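You operate a simulated robot arm through the tools that you are given. There is no shell and no other tool. Be economical: measure what you need, move in short steps, check, and stop when the job is done.

You run a simulated robot arm. Do the job below in one go: nothing can be reset, and whatever is moved stays where it is left.

JOB
Unlock machine two's keys, set a 4.6 ft line, save and lock again.
Fine: UNIT switches the display to feet; it stays in feet.

Only the result counts: the job must be done as asked and must still hold three seconds after the hand-in. Knocking over, shifting, dropping, spilling or breaking anything else fails it.

ROBOT AND FRAMES
A 6-joint arm with a two-finger parallel gripper, fixed in place. Base frame: the origin is at the foot of the arm, x ahead of it, y to its left, z up. Readings come in mm, degrees, newtons and seconds.
With the tool pointing down near the work surface it reaches from about 260 to 680 mm from the base axis. Its first joint turns from -66.0 to 66.0 degrees. Payload 2.9 kg.
The TCP is the grasp point between the finger pads, 30 mm short of the fingertips. In the tool frame z runs along the fingers and y along their closing line. Largest opening 110 mm; finger width 20, thickness 10; the body of the gripper, 48 by 112 mm, starts 55 mm behind the TCP.
Orientation is that of the tool frame in the base frame, as a unit quaternion [x, y, z, w]. With the fingers straight down and closing along the base's y, the tool's x points along the base's -x, its y along +y and its z along -z.

CONTROLS
- The arm moves only by the tool move_arm. Its argument "motion" is a list of rows, each a list of 3 entries, a list of its own where there are three numbers: the turn, a rotation vector about the tool's x, y, z in degrees, then the shift along the tool's x, y, z in mm, then the gripper command, from -1 (shut) to 1 (fully open), values between in proportion. In form: [[[rx, ry, rz], [dx, dy, dz], hand], ...]. A call has 1 to 8 rows; each row shifts and turns the commanded pose from where the row before left it, along the tool's axes as they then stand. Each row takes 0.2 s and may step no farther than 50 mm and 8.6 degrees from the row before; otherwise, or with a gripper value out of range, the whole call is refused. Where a pose cannot be reached the arm comes as near as it can. A force on the tool above 40 N (or 10 N above the force at the start of the call, whichever is more), or a blocked arm, ends the call early, and 0.2 s more pass. Each finger travels about 108 mm/s and halts on what it meets, pressing with about 36 N; the grip force reading is that of the motor and also rises with nothing between the fingers. The clock runs only during rows and for 0.2 s after the last one: add rows that do not move to give the fingers time. The reply holds the time, the measured pose of the TCP, the force on the tool along the base axes, the opening and the grip force, in the units named above and with some noise, with the torque about the TCP (base axes, N m) and any sound that the robot's microphone picked up, and new pictures: "show" is both (left out), scene, wrist or none.
- Cameras (640 x 400 px; columns grow to the right, rows downward): "scene" is fixed at [56.2, 419.1, 1382.8]; the picture's right is [-0.91, -0.41, 0.00], its down [-0.24, 0.53, -0.82] and it looks along [0.34, -0.74, -0.58] (base axes); focal length 214 px, centre (320, 200). "wrist" rides on the gripper at [72, 17, -103] in the tool frame; the picture's right is [-0.23, 0.97, 0.00], its down [-0.76, -0.18, -0.62] and it looks along [-0.61, -0.14, 0.78] (tool axes); focal length 222 px, centre (320, 200). There is no depth. A picture from a camera that has moved, and an enlarged one, comes with that camera's place and axes in the base frame and with its lens.
- enlarge(camera, box): a new picture of the part [left, top, right, bottom] of that camera's present view, enlarged. No time passes.
- job_done(): hands the job in; it is judged then, once.

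Work in short steps. Places have to be worked out from the pictures, the camera data and where the tool is seen: move nearer, look again, correct. Check each grasp and each placing, and mend what went wrong. You have 120 turns and 200 pictures in all, those below and enlarged ones among them. Open the gripper and draw the arm clear of the work before you hand the job in, unless the task says otherwise; then end with one line.

The tools are called by a JSON object that holds its "method" and its "body". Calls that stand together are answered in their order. move_arm: Moves the arm, as the interface text tells. Its arguments: {"type":"object","properties":{"motion":{"type":"array"},"show":{"type":"string","enum":["both","scene","wrist","none"]}},"required":["motion"]} The other tools are called the same way: enlarge (camera, box) takes an enlarged picture of a part of a camera's view; job_done () hands the job in.

At the start:

```text
time_s: 0.0
ee_pos: [490.8, -17.2, 1154.0]
orientation: [0.0, 1.0, 0.0, 0.001]
contact_force: [-0.1, -0.2, 0.5]
ft_torque: [0.01, -0.04, 0.02]
grip_width: 109.8
gripper_force: 0.1
```

scene: 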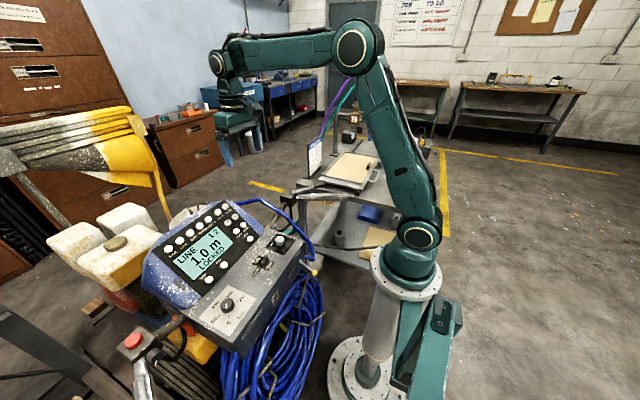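
wrist: 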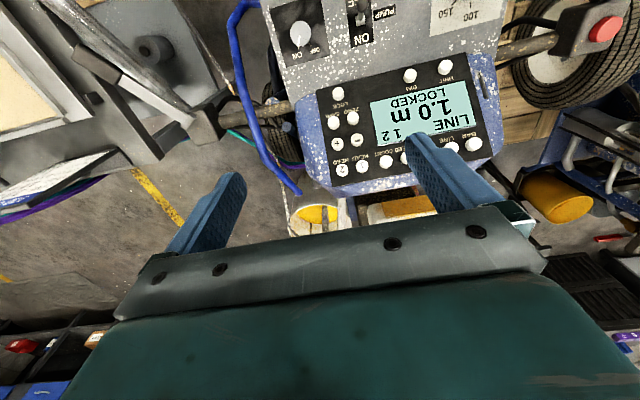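

The panel is visible in both views; I'll enlarge it to read the labels, and the notices as well.

{"method": "enlarge", "body": {"camera": "scene", "box": [130, 190, 330, 350]}}

{"method": "enlarge", "body": {"camera": "wrist", "box": [250, 0, 510, 210]}}

{"method": "enlarge", "body": {"camera": "scene", "box": [280, 120, 400, 200]}}

{"method": "enlarge", "body": {"camera": "scene", "box": [380, 0, 480, 60]}}

```text
2.50 times, centred on (230, 270) of scene
camera zoom: at [56.2, 419.1, 1382.8], right [-0.91, -0.41, 0.0], down [-0.24, 0.53, -0.82], along [0.34, -0.74, -0.58], focal length 536 px, centre (545, 25)
```

zoom: 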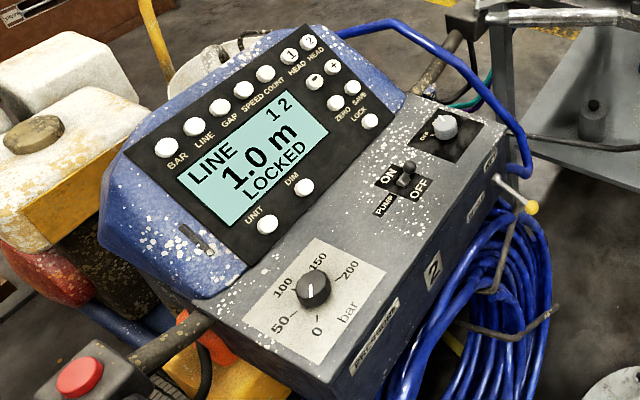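

```text
1.90 times, centred on (380, 105) of wrist
camera zoom: at [418.3, -0.1, 1256.0], right [0.23, 0.97, 0.0], down [0.76, -0.18, 0.62], along [0.61, -0.14, -0.78], focal length 423 px, centre (206, 381)
```

zoom: 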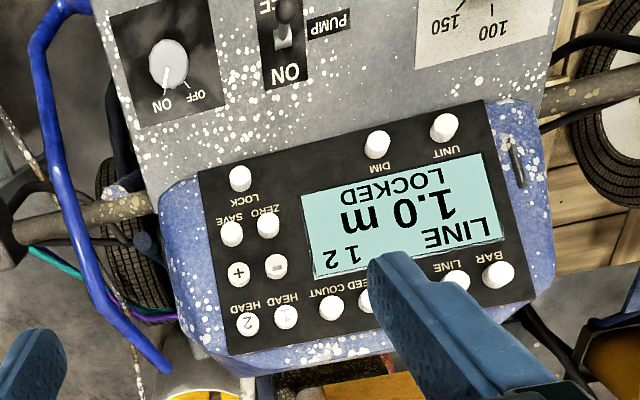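

```text
5.00 times, centred on (340, 160) of scene
camera zoom: at [56.2, 419.1, 1382.8], right [-0.91, -0.41, 0.0], down [-0.24, 0.53, -0.82], along [0.34, -0.74, -0.58], focal length 1072 px, centre (220, 400)
```

zoom: 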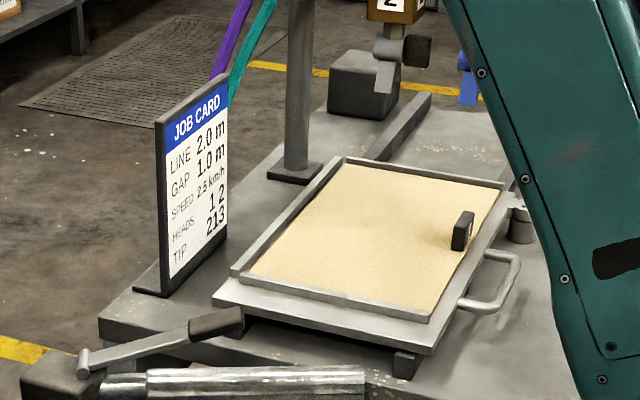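

```text
6.40 times, centred on (430, 30) of scene
camera zoom: at [56.2, 419.1, 1382.8], right [-0.91, -0.41, 0.0], down [-0.24, 0.53, -0.82], along [0.34, -0.74, -0.58], focal length 1373 px, centre (-384, 1288)
```

zoom: 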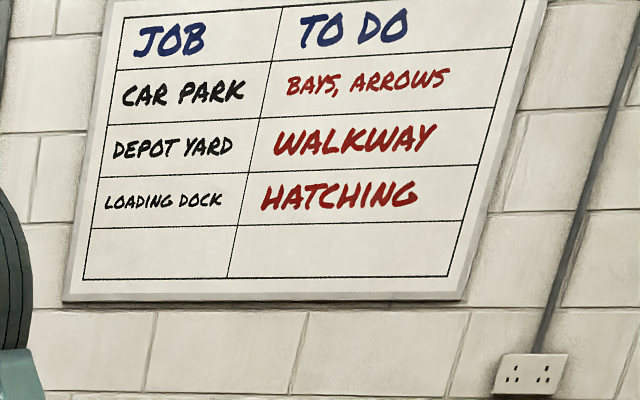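

The panel triangulates to a plane tilted about 46°, facing the arm: LOCK ≈ (531,10,799), HEAD2 ≈ (631,-9,908), UNIT ≈ (530,203,803), with rows along y. I first close the gripper and tilt the tool to face the panel, staying up high.

{"method": "move_arm", "body": {"motion": [[[0, -7.7, 0], [0, 0, 0], -1], [[0, -7.7, 0], [0, 0, 0], -1], [[0, -7.7, 0], [0, 0, 0], -1], [[0, -7.7, 0], [0, 0, 0], -1], [[0, -7.7, 0], [0, 0, 0], -1], [[0, -7.7, 0], [0, 0, 0], -1], [[0, 0, 0], [0, 0, 0], -1]]}}

```text
time_s: 1.6
ee_pos: [491.5, -18.3, 1154.1]
orientation: [0.0, 0.919, -0.001, 0.393]
contact_force: [-0.1, -0.4, -0.7]
ft_torque: [0.01, -0.01, 0.04]
grip_width: 0.0
gripper_force: 36.2
camera wrist: at [365.7, -0.1, 1171.7], right [0.16, 0.97, 0.16], down [0.08, -0.18, 0.98], along [0.98, -0.14, -0.1], focal length 222 px, centre (320, 200)
```

scene: 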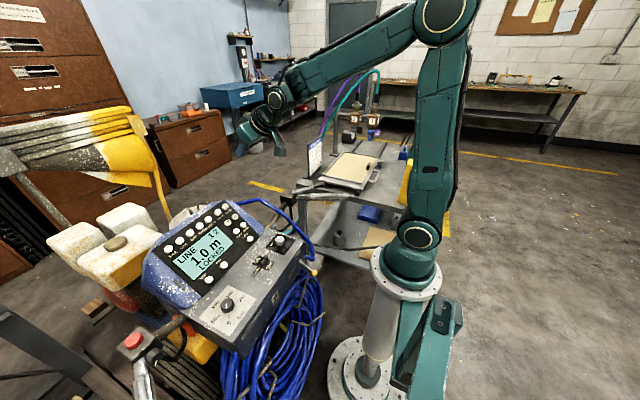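
wrist: 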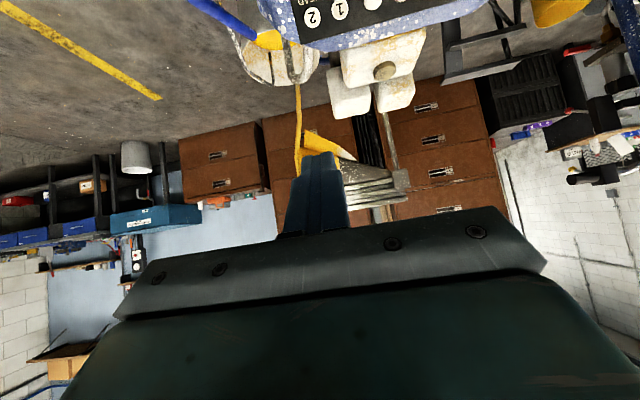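

Tilt is 46.3°. Moving down to a hover about 50 mm off the LOCK button.

{"method": "move_arm", "body": {"motion": [[[0, 0, 0], [32.8, 4, 27.8], -1], [[0, 0, 0], [32.8, 4, 27.8], -1], [[0, 0, 0], [32.8, 4, 27.8], -1], [[0, 0, 0], [32.8, 4, 27.8], -1], [[0, 0, 0], [32.8, 4, 27.8], -1], [[0, 0, 0], [32.8, 4, 27.8], -1], [[0, 0, 0], [32.8, 4, 27.8], -1], [[0, 0, 0], [0, 0, 0], -1]]}}

```text
time_s: 3.4
ee_pos: [473.3, 9.8, 853.2]
orientation: [0.0, 0.92, 0.001, 0.393]
contact_force: [0.3, 0.4, -0.3]
ft_torque: [-0.01, 0.01, -0.02]
grip_width: 0.2
gripper_force: 35.5
camera wrist: at [347.5, 27.7, 871.3], right [0.16, 0.97, 0.16], down [0.08, -0.18, 0.98], along [0.98, -0.14, -0.1], focal length 222 px, centre (320, 200)
```

scene: 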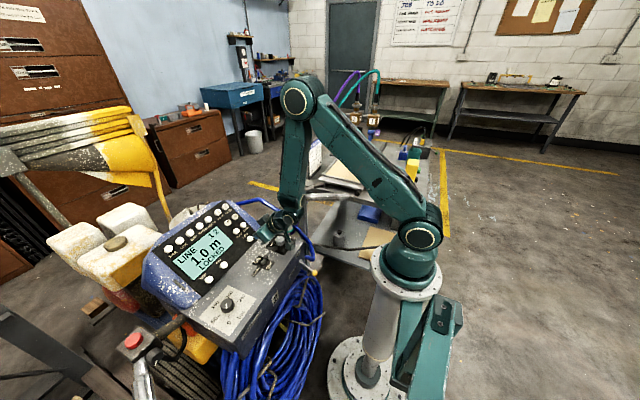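
wrist: 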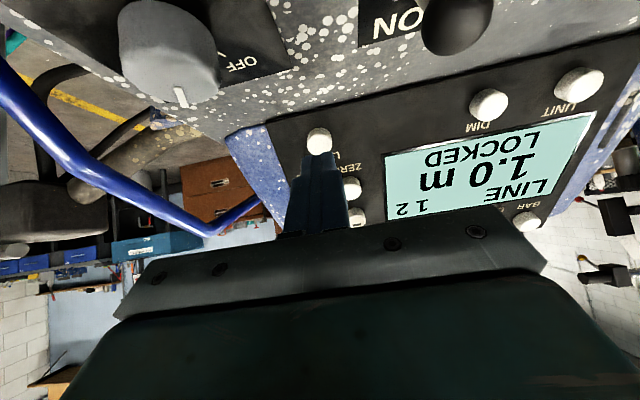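

The wrist view agrees with LOCK at ≈ (531, 8.5, 800). A quick zoom to check the finger's line to the button and the clearance to the knobs.

{"method": "enlarge", "body": {"camera": "wrist", "box": [240, 90, 440, 240]}}

{"method": "enlarge", "body": {"camera": "scene", "box": [190, 190, 310, 290]}}

```text
2.67 times, centred on (340, 165) of wrist
camera zoom: at [347.5, 27.7, 871.3], right [0.16, 0.97, 0.16], down [0.08, -0.18, 0.98], along [0.98, -0.14, -0.1], focal length 592 px, centre (267, 293)
```

zoom: 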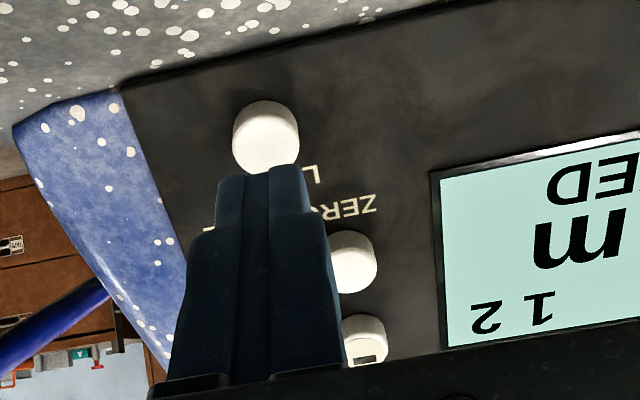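

```text
4.00 times, centred on (250, 240) of scene
camera zoom: at [56.2, 419.1, 1382.8], right [-0.91, -0.41, 0.0], down [-0.24, 0.53, -0.82], along [0.34, -0.74, -0.58], focal length 858 px, centre (600, 40)
```

zoom: 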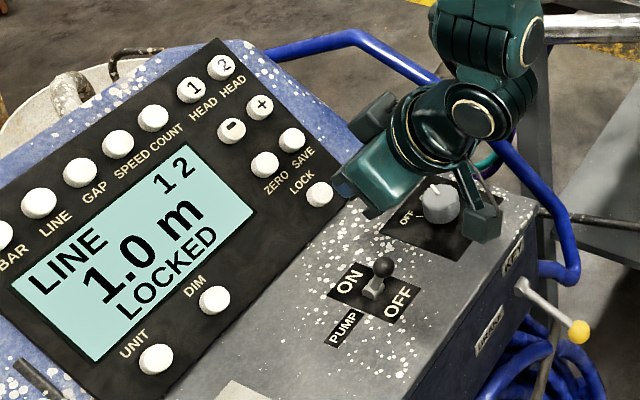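

Lined up, and the gripper body clears the knob by ~60 mm. Advancing 40 mm to stand just off LOCK.

{"method": "move_arm", "body": {"motion": [[[0, 0, 0], [-1.5, -1.3, 15], -1], [[0, 0, 0], [0, 0, 15], -1], [[0, 0, 0], [0, 0, 10], -1], [[0, 0, 0], [0, 0, 0], -1]], "show": "wrist"}}

{"method": "enlarge", "body": {"camera": "scene", "box": [190, 190, 310, 290]}}

```text
time_s: 4.4
ee_pos: [501.5, 8.1, 827.0]
orientation: [0.0, 0.92, 0.0, 0.392]
contact_force: [-2.2, 0.3, 0.7]
ft_torque: [0.07, 0.0, -0.01]
grip_width: 0.1
gripper_force: 36.4
heard: click
camera wrist: at [377.4, 26.5, 845.1], right [0.16, 0.97, 0.16], down [0.08, -0.18, 0.98], along [0.98, -0.14, -0.1], focal length 222 px, centre (320, 200)
```

wrist: 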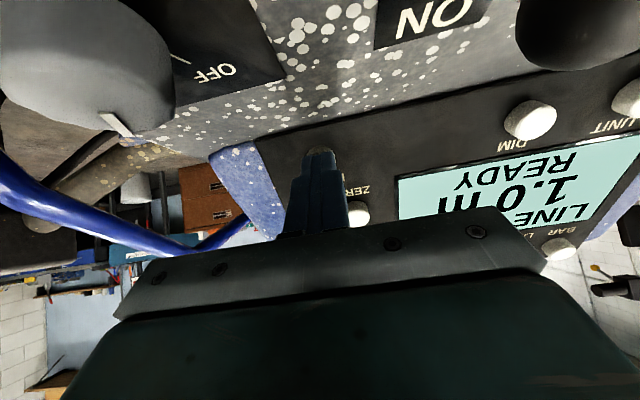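

```text
4.00 times, centred on (250, 240) of scene
camera zoom: at [56.1, 419.1, 1382.8], right [-0.91, -0.41, 0.0], down [-0.24, 0.53, -0.82], along [0.34, -0.74, -0.58], focal length 858 px, centre (600, 40)
```

zoom: 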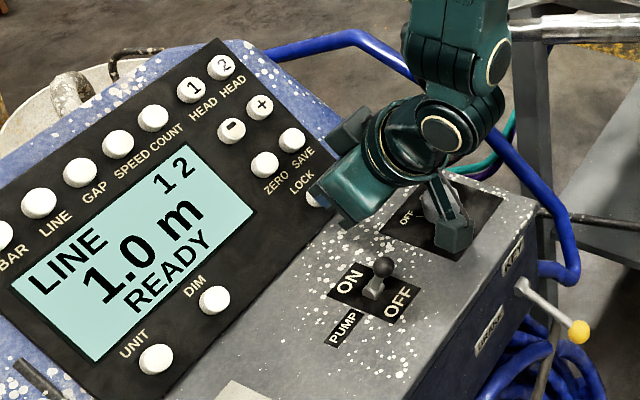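

Clicked: the display now reads READY (unlocked). Backing off 30 mm along the tool and sliding to UNIT (y ≈ 203).

{"method": "move_arm", "body": {"motion": [[[0, 0, 0], [0, 0, -30], -1], [[0, 0, 0], [0, 48.5, 0], -1], [[0, 0, 0], [0, 48.5, 0], -1], [[0, 0, 0], [0, 48.5, 0], -1], [[0, 0, 0], [0, 48.5, 0], -1], [[0, 0, 0], [0, 0, 0], -1]], "show": "wrist"}}

{"method": "enlarge", "body": {"camera": "scene", "box": [150, 190, 290, 310]}}

```text
time_s: 5.8
ee_pos: [481.1, 201.7, 846.0]
orientation: [0.001, 0.92, -0.001, 0.392]
contact_force: [-0.1, 0.4, -0.1]
ft_torque: [0.03, 0.02, -0.01]
grip_width: 0.0
gripper_force: 36.8
camera wrist: at [355.1, 219.9, 865.9], right [0.16, 0.97, 0.16], down [0.08, -0.18, 0.98], along [0.98, -0.14, -0.1], focal length 222 px, centre (320, 200)
```

wrist: 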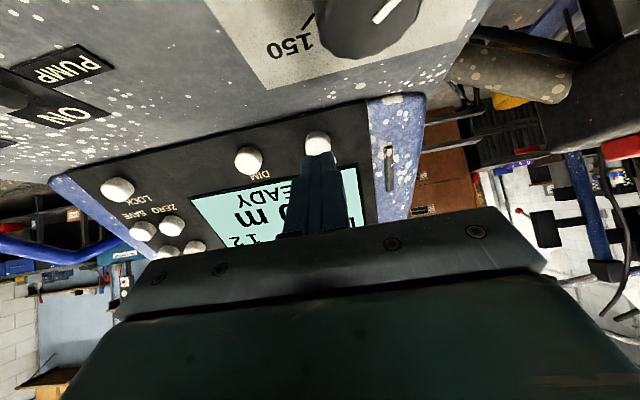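

```text
3.33 times, centred on (220, 250) of scene
camera zoom: at [56.2, 419.1, 1382.8], right [-0.91, -0.41, 0.0], down [-0.24, 0.53, -0.82], along [0.34, -0.74, -0.58], focal length 715 px, centre (653, 33)
```

zoom: 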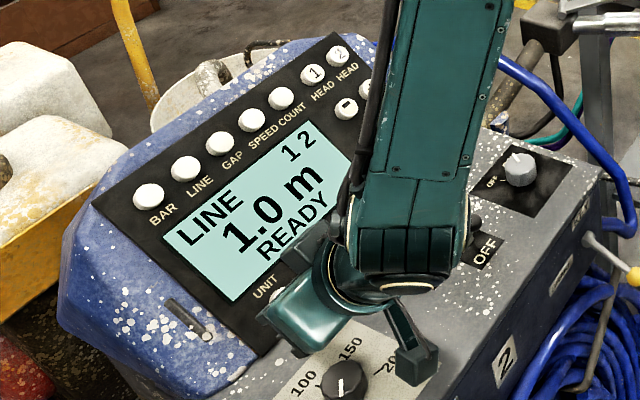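

UNIT is lined up with the finger. Pressing it: advance ~28 mm and come back.

{"method": "move_arm", "body": {"motion": [[[0, 0, 0], [0, -0.5, 20], -1], [[0, 0, 0], [0, 0, 7], -1], [[0, 0, 0], [0, 0, -3], -1], [[0, 0, 0], [0, 0, -24], -1], [[0, 0, 0], [0, 0, 0], -1]], "show": "none"}}

{"method": "enlarge", "body": {"camera": "scene", "box": [150, 190, 290, 310]}}

```text
time_s: 7.0
ee_pos: [481.9, 201.6, 847.0]
orientation: [0.0, 0.92, 0.0, 0.392]
contact_force: [0.9, 0.2, -0.5]
ft_torque: [-0.01, -0.01, 0.0]
grip_width: 0.0
gripper_force: 36.3
```

```text
3.33 times, centred on (220, 250) of scene
camera zoom: at [56.2, 419.1, 1382.8], right [-0.91, -0.41, 0.0], down [-0.24, 0.53, -0.82], along [0.34, -0.74, -0.58], focal length 715 px, centre (653, 33)
```

zoom: 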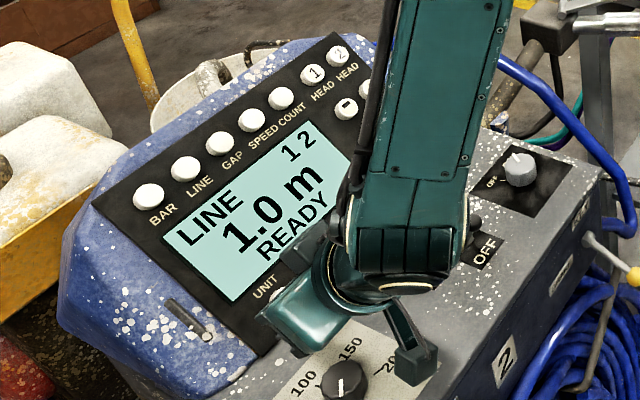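

No click; that was a little short. Press again about 3 mm deeper with a settling row.

{"method": "move_arm", "body": {"motion": [[[0, 0, 0], [0, 0, 22], -1], [[0, 0, 0], [0, 0, 7], -1], [[0, 0, 0], [0, 0, 1], -1]], "show": "none"}}

```text
time_s: 7.8
ee_pos: [504.0, 203.3, 826.4]
orientation: [-0.001, 0.92, 0.0, 0.393]
contact_force: [-2.9, 1.0, 1.3]
ft_torque: [0.01, 0.04, -0.01]
grip_width: 0.0
gripper_force: 35.9
heard: click
```

Click heard with ~3 N. Backing off and reading the display.

{"method": "move_arm", "body": {"motion": [[[0, 0, 0], [0, 0, -30], -1], [[0, 0, 0], [0, 0, 0], -1]], "show": "none"}}

{"method": "enlarge", "body": {"camera": "scene", "box": [150, 190, 290, 310]}}

```text
time_s: 8.4
ee_pos: [481.8, 202.4, 846.8]
orientation: [0.0, 0.92, 0.0, 0.392]
contact_force: [0.9, 0.1, -1.1]
ft_torque: [-0.04, 0.01, 0.0]
grip_width: 0.1
gripper_force: 36.7
```

```text
3.33 times, centred on (220, 250) of scene
camera zoom: at [56.2, 419.1, 1382.8], right [-0.91, -0.41, 0.0], down [-0.24, 0.53, -0.82], along [0.34, -0.74, -0.58], focal length 715 px, centre (653, 33)
```

zoom: 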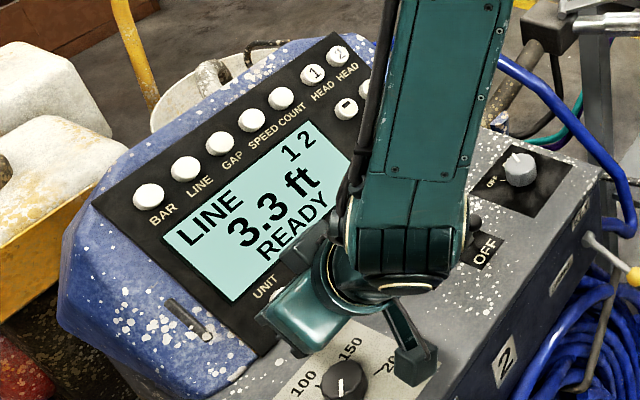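

UNIT switched the display to 3.3 ft. The + button I place at ≈ (600, -9, 866), about 96 mm up the slope from the LOCK row; moving to hover over it.

{"method": "move_arm", "body": {"motion": [[[0, 0, 0], [0, 0, -10], -1], [[0, 0, 0], [-19.2, -42.3, 0], -1], [[0, 0, 0], [-19.2, -42.3, 0], -1], [[0, 0, 0], [-19.2, -42.3, 0], -1], [[0, 0, 0], [-19.2, -42.3, 0], -1], [[0, 0, 0], [-19.2, -42.3, 0], -1], [[0, 0, 0], [0, 0, 0], -1]]}}

{"method": "enlarge", "body": {"camera": "scene", "box": [150, 190, 290, 310]}}

{"method": "enlarge", "body": {"camera": "wrist", "box": [240, 90, 440, 240]}}

```text
time_s: 10.0
ee_pos: [542.2, -10.3, 925.7]
orientation: [0.0, 0.92, 0.0, 0.392]
contact_force: [-0.6, 0.7, 0.8]
ft_torque: [0.0, 0.03, 0.0]
grip_width: 0.0
gripper_force: 35.6
camera wrist: at [416.4, 7.8, 943.1], right [0.16, 0.97, 0.16], down [0.08, -0.18, 0.98], along [0.98, -0.14, -0.1], focal length 222 px, centre (320, 200)
```

scene: 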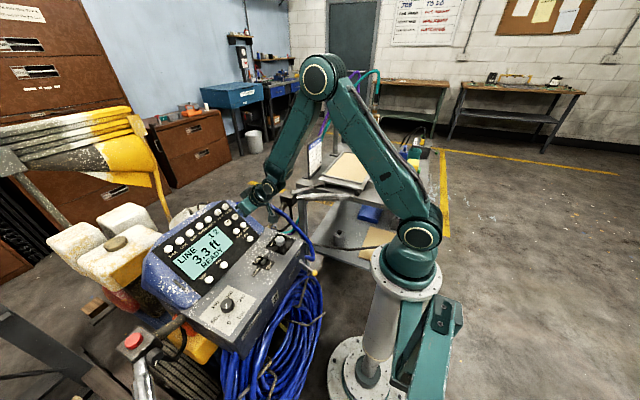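
wrist: 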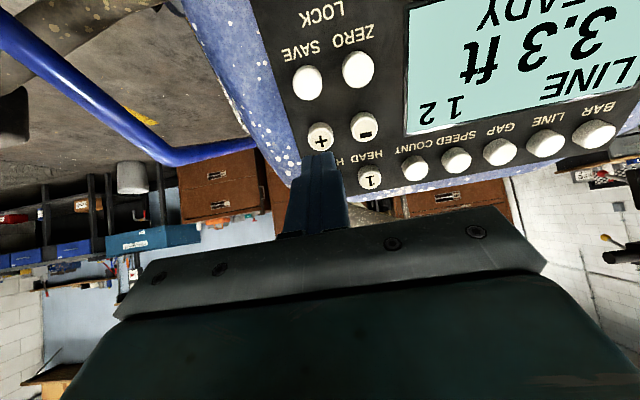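

```text
3.33 times, centred on (220, 250) of scene
camera zoom: at [56.2, 419.0, 1382.8], right [-0.91, -0.41, 0.0], down [-0.24, 0.53, -0.82], along [0.34, -0.74, -0.58], focal length 715 px, centre (653, 33)
```

zoom: 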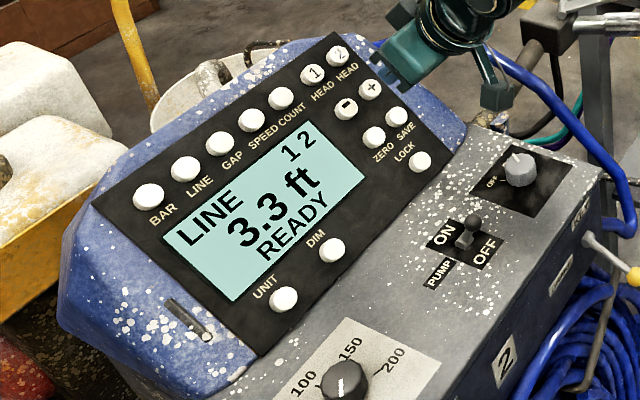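

```text
2.67 times, centred on (340, 165) of wrist
camera zoom: at [416.4, 7.8, 943.1], right [0.16, 0.97, 0.16], down [0.08, -0.18, 0.98], along [0.98, -0.14, -0.1], focal length 592 px, centre (267, 293)
```

zoom: 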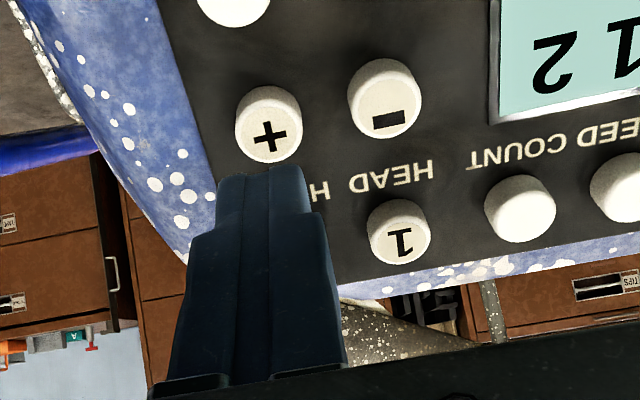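

The + button sits slightly down-slope (~4 mm) and 2 mm to the left of the finger axis. Correcting and making one press.

{"method": "move_arm", "body": {"motion": [[[0, 0, 0], [4, 2, 0], -1], [[0, 0, 0], [0, 0, 30], -1], [[0, 0, 0], [0, 0, 7], -1], [[0, 0, 0], [0, 0, 3], -1], [[0, 0, 0], [0, 0, 0], -1]], "show": "none"}}

{"method": "enlarge", "body": {"camera": "scene", "box": [150, 190, 290, 310]}}

```text
time_s: 11.2
ee_pos: [565.4, -6.9, 893.6]
orientation: [0.0, 0.92, 0.0, 0.392]
contact_force: [-0.2, -0.5, 0.8]
ft_torque: [-0.02, 0.0, 0.02]
grip_width: 0.1
gripper_force: 36.2
```

```text
3.33 times, centred on (220, 250) of scene
camera zoom: at [56.2, 419.1, 1382.8], right [-0.91, -0.41, 0.0], down [-0.24, 0.53, -0.82], along [0.34, -0.74, -0.58], focal length 715 px, centre (653, 33)
```

zoom: 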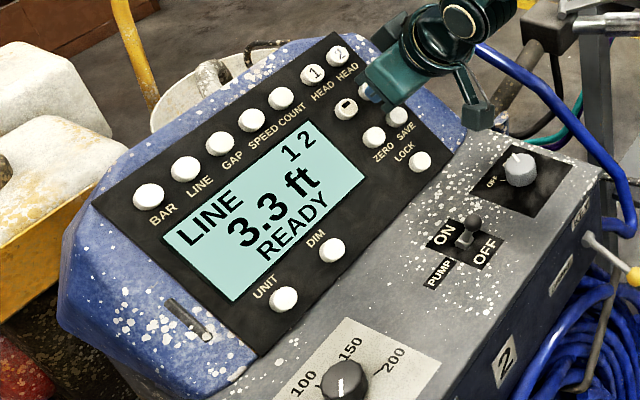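

No contact yet (≈0 N). Creeping in 1.5 mm steps.

{"method": "move_arm", "body": {"motion": [[[0, 0, 0], [0, 0, 1.5], -1], [[0, 0, 0], [0, 0, 1.5], -1], [[0, 0, 0], [0, 0, 0], -1]], "show": "none"}}

{"method": "enlarge", "body": {"camera": "scene", "box": [150, 190, 290, 310]}}

```text
time_s: 12.0
ee_pos: [569.5, -7.8, 890.6]
orientation: [0.0, 0.92, 0.0, 0.393]
contact_force: [-2.5, -1.5, 1.6]
ft_torque: [-0.01, 0.03, -0.03]
grip_width: 0.0
gripper_force: 36.1
heard: click
```

```text
3.33 times, centred on (220, 250) of scene
camera zoom: at [56.1, 419.1, 1382.8], right [-0.91, -0.41, 0.0], down [-0.24, 0.53, -0.82], along [0.34, -0.74, -0.58], focal length 715 px, centre (653, 33)
```

zoom: 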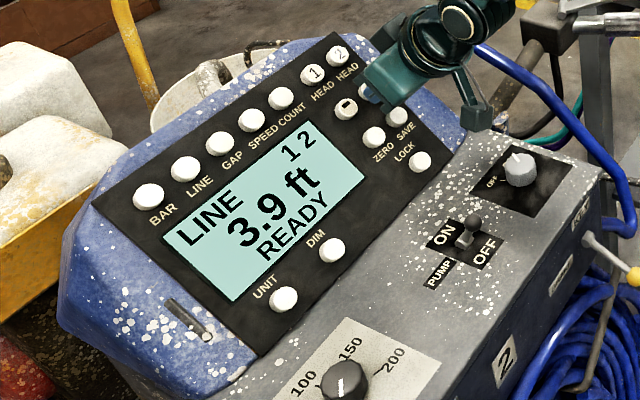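

One click: 3.3 → 3.9 ft (1.0 → 1.2 m). Releasing now and checking whether it settled at 3.9.

{"method": "move_arm", "body": {"motion": [[[0, 0, 0], [0, 0, -8], -1]], "show": "none"}}

{"method": "enlarge", "body": {"camera": "scene", "box": [150, 190, 290, 310]}}

```text
time_s: 12.4
ee_pos: [563.0, -7.1, 897.8]
orientation: [0.0, 0.92, -0.001, 0.392]
contact_force: [0.1, 0.0, -0.9]
ft_torque: [-0.03, -0.02, 0.02]
grip_width: 0.1
gripper_force: 35.8
```

```text
3.33 times, centred on (220, 250) of scene
camera zoom: at [56.2, 419.1, 1382.8], right [-0.91, -0.41, 0.0], down [-0.24, 0.53, -0.82], along [0.34, -0.74, -0.58], focal length 715 px, centre (653, 33)
```

zoom: 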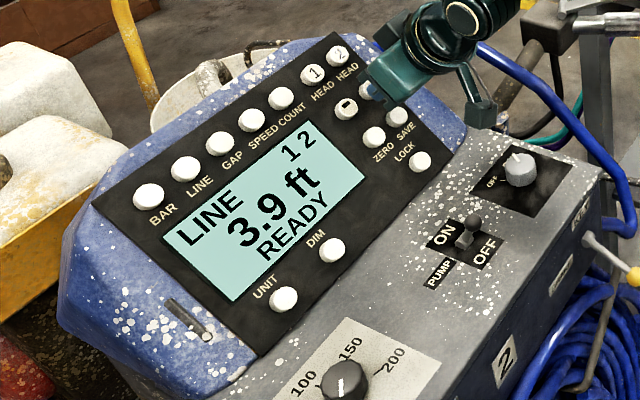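

Stable at 3.9 ft. One more press of + should give 4.6 ft; a short press and release.

{"method": "move_arm", "body": {"motion": [[[0, 0, 0], [0, 0, 6], -1], [[0, 0, 0], [0, 0, 2], -1], [[0, 0, 0], [0, 0, 0], -1], [[0, 0, 0], [0, 0, -8], -1]], "show": "none"}}

{"method": "enlarge", "body": {"camera": "scene", "box": [150, 190, 290, 310]}}

```text
time_s: 13.4
ee_pos: [562.5, -7.7, 897.3]
orientation: [0.0, 0.92, 0.0, 0.392]
contact_force: [0.2, 0.0, -0.2]
ft_torque: [-0.03, -0.01, 0.03]
grip_width: 0.0
gripper_force: 35.8
heard: click
```

```text
3.33 times, centred on (220, 250) of scene
camera zoom: at [56.2, 419.1, 1382.8], right [-0.91, -0.41, 0.0], down [-0.24, 0.53, -0.82], along [0.34, -0.74, -0.58], focal length 715 px, centre (653, 33)
```

zoom: 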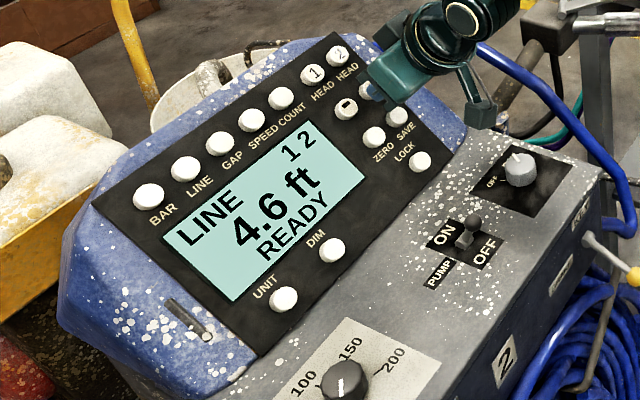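

4.6 ft is set. Backing off 32 mm and moving ~42 mm down-slope to SAVE, then checking alignment.

{"method": "move_arm", "body": {"motion": [[[0, 0, 0], [0, 0, -32], -1], [[0, 0, 0], [40, 0, 0], -1], [[0, 0, 0], [0, 0, 0], -1]], "show": "none"}}

{"method": "enlarge", "body": {"camera": "wrist", "box": [240, 90, 440, 240]}}

```text
time_s: 14.2
ee_pos: [511.4, -6.8, 888.6]
orientation: [-0.001, 0.92, 0.001, 0.392]
contact_force: [-0.6, -0.7, 0.1]
ft_torque: [0.02, 0.03, 0.02]
grip_width: 0.1
gripper_force: 36.2
```

```text
2.67 times, centred on (340, 165) of wrist
camera zoom: at [387.2, 10.7, 907.8], right [0.16, 0.97, 0.16], down [0.08, -0.18, 0.98], along [0.98, -0.14, -0.1], focal length 592 px, centre (267, 293)
```

zoom: 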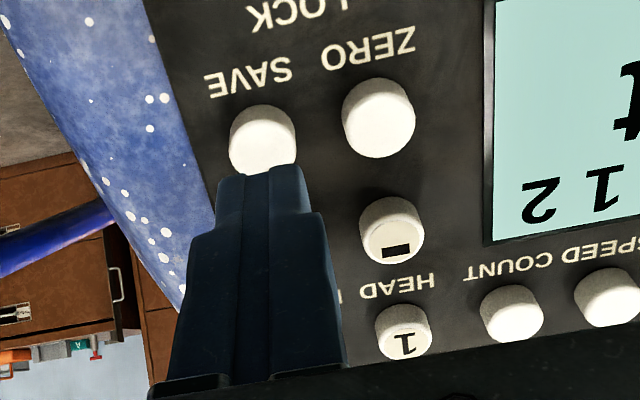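

Aligned with SAVE within ~1 mm. Approaching and pressing in small steps.

{"method": "move_arm", "body": {"motion": [[[0, 0, 0], [-1, -0.8, 30], -1], [[0, 0, 0], [0, 0, 5], -1], [[0, 0, 0], [0, 0, 2], -1], [[0, 0, 0], [0, 0, 1], -1]], "show": "none"}}

{"method": "enlarge", "body": {"camera": "scene", "box": [150, 190, 290, 310]}}

```text
time_s: 15.2
ee_pos: [539.6, -7.9, 863.9]
orientation: [0.0, 0.919, 0.0, 0.393]
contact_force: [-2.7, -0.7, 0.8]
ft_torque: [0.02, 0.01, -0.04]
grip_width: 0.2
gripper_force: 36.4
heard: click
```

```text
3.33 times, centred on (220, 250) of scene
camera zoom: at [56.1, 419.1, 1382.8], right [-0.91, -0.41, 0.0], down [-0.24, 0.53, -0.82], along [0.34, -0.74, -0.58], focal length 715 px, centre (653, 33)
```

zoom: 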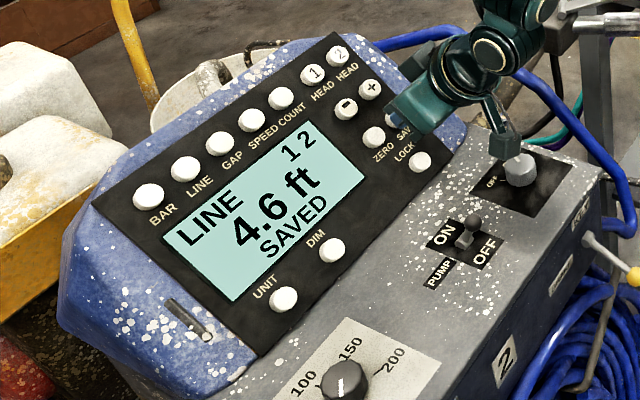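

SAVED. Now retreat, shift to the known LOCK press position (501.5, 8.1, 827), and press it once.

{"method": "move_arm", "body": {"motion": [[[0, 0, 0], [0, 0, -32], -1], [[0, 0, 0], [27, 8, 0], -1], [[0, 0, 0], [26, 8, 0], -1], [[0, 0, 0], [0, 0, 0], -1], [[0, 0, 0], [0, 0, 24], -1], [[0, 0, 0], [0, 0, 4], -1], [[0, 0, 0], [0, 0, 2], -1]], "show": "none"}}

{"method": "enlarge", "body": {"camera": "scene", "box": [150, 190, 290, 310]}}

```text
time_s: 16.8
ee_pos: [501.9, 8.8, 827.8]
orientation: [0.0, 0.92, 0.0, 0.393]
contact_force: [-0.6, -0.9, 0.7]
ft_torque: [0.0, 0.01, -0.04]
grip_width: 0.2
gripper_force: 35.9
```

```text
3.33 times, centred on (220, 250) of scene
camera zoom: at [56.2, 419.1, 1382.8], right [-0.91, -0.41, 0.0], down [-0.24, 0.53, -0.82], along [0.34, -0.74, -0.58], focal length 715 px, centre (653, 33)
```

zoom: 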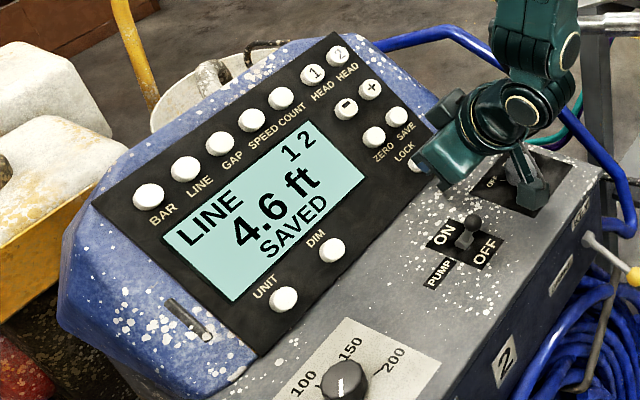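

Just short of the click. Pushing 2.5 mm more.

{"method": "move_arm", "body": {"motion": [[[0, 0, 0], [0, 0, 1.5], -1], [[0, 0, 0], [0, 0, 1], -1]], "show": "none"}}

{"method": "enlarge", "body": {"camera": "scene", "box": [150, 190, 290, 310]}}

```text
time_s: 17.4
ee_pos: [502.3, 7.9, 824.5]
orientation: [-0.001, 0.92, 0.0, 0.393]
contact_force: [-3.3, 0.7, 1.1]
ft_torque: [-0.04, 0.03, -0.01]
grip_width: 0.0
gripper_force: 36.1
heard: click
```

```text
3.33 times, centred on (220, 250) of scene
camera zoom: at [56.1, 419.1, 1382.8], right [-0.91, -0.41, 0.0], down [-0.24, 0.53, -0.82], along [0.34, -0.74, -0.58], focal length 715 px, centre (653, 33)
```

zoom: 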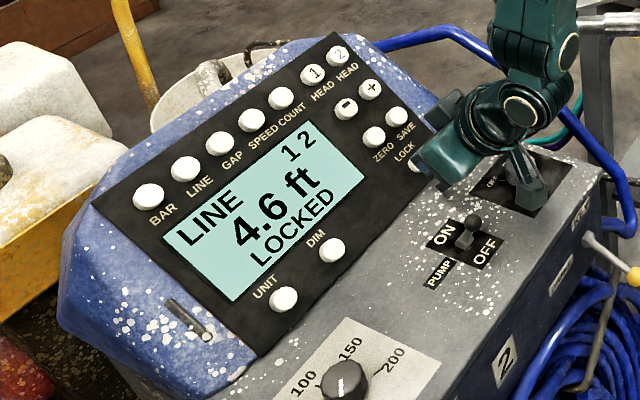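

LOCKED at 4.6 ft. Drawing back along the tool axis, then up and clear, and opening the gripper.

{"method": "move_arm", "body": {"motion": [[[0, 0, 0], [0, 0, -40], -1], [[0, 0, 0], [-30, 0, -30], -1], [[0, 0, 0], [-30, 0, -30], -1], [[0, 0, 0], [-30, 0, -30], -1], [[0, 0, 0], [-30, 0, -30], 1], [[0, 0, 0], [-30, 0, -30], 1], [[0, 0, 0], [0, 0, 0], 1], [[0, 0, 0], [0, 0, 0], 1]], "show": "scene"}}

{"method": "enlarge", "body": {"camera": "scene", "box": [150, 190, 290, 310]}}

```text
time_s: 19.2
ee_pos: [471.5, 8.3, 1065.0]
orientation: [0.001, 0.92, 0.0, 0.392]
contact_force: [0.1, -0.3, -0.7]
ft_torque: [-0.04, 0.01, -0.01]
grip_width: 110.0
gripper_force: 0.0
```

scene: 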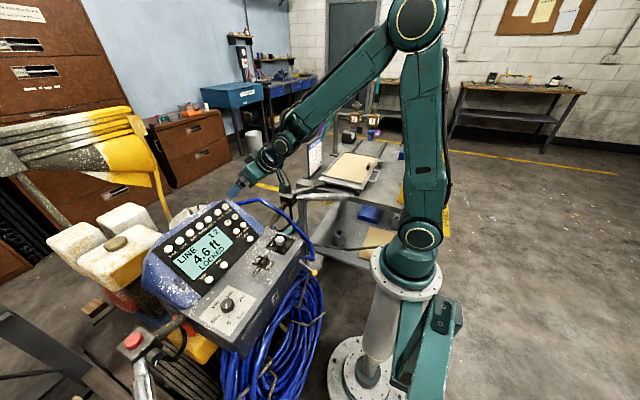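

```text
3.33 times, centred on (220, 250) of scene
camera zoom: at [56.2, 419.1, 1382.8], right [-0.91, -0.41, 0.0], down [-0.24, 0.53, -0.82], along [0.34, -0.74, -0.58], focal length 715 px, centre (653, 33)
```

zoom: 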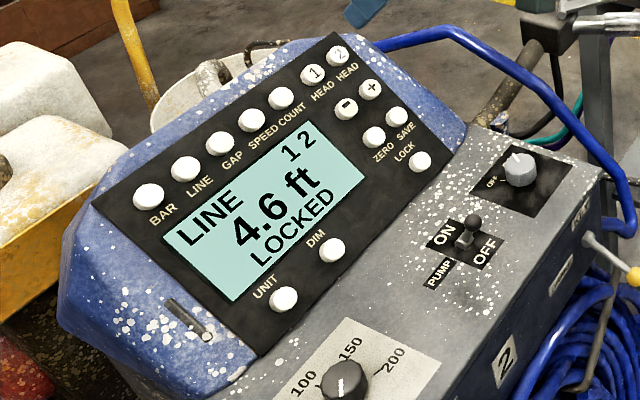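

The display holds LINE 4.6 ft LOCKED, the arm is clear and the gripper open; handing in.

{"method": "job_done", "body": {}}

```text
The job is handed in.
```

Machine two's keys were unlocked, the line was set to 4.6 ft and saved, and the keys are locked again; the display reads LINE 4.6 ft LOCKED and stays in feet.
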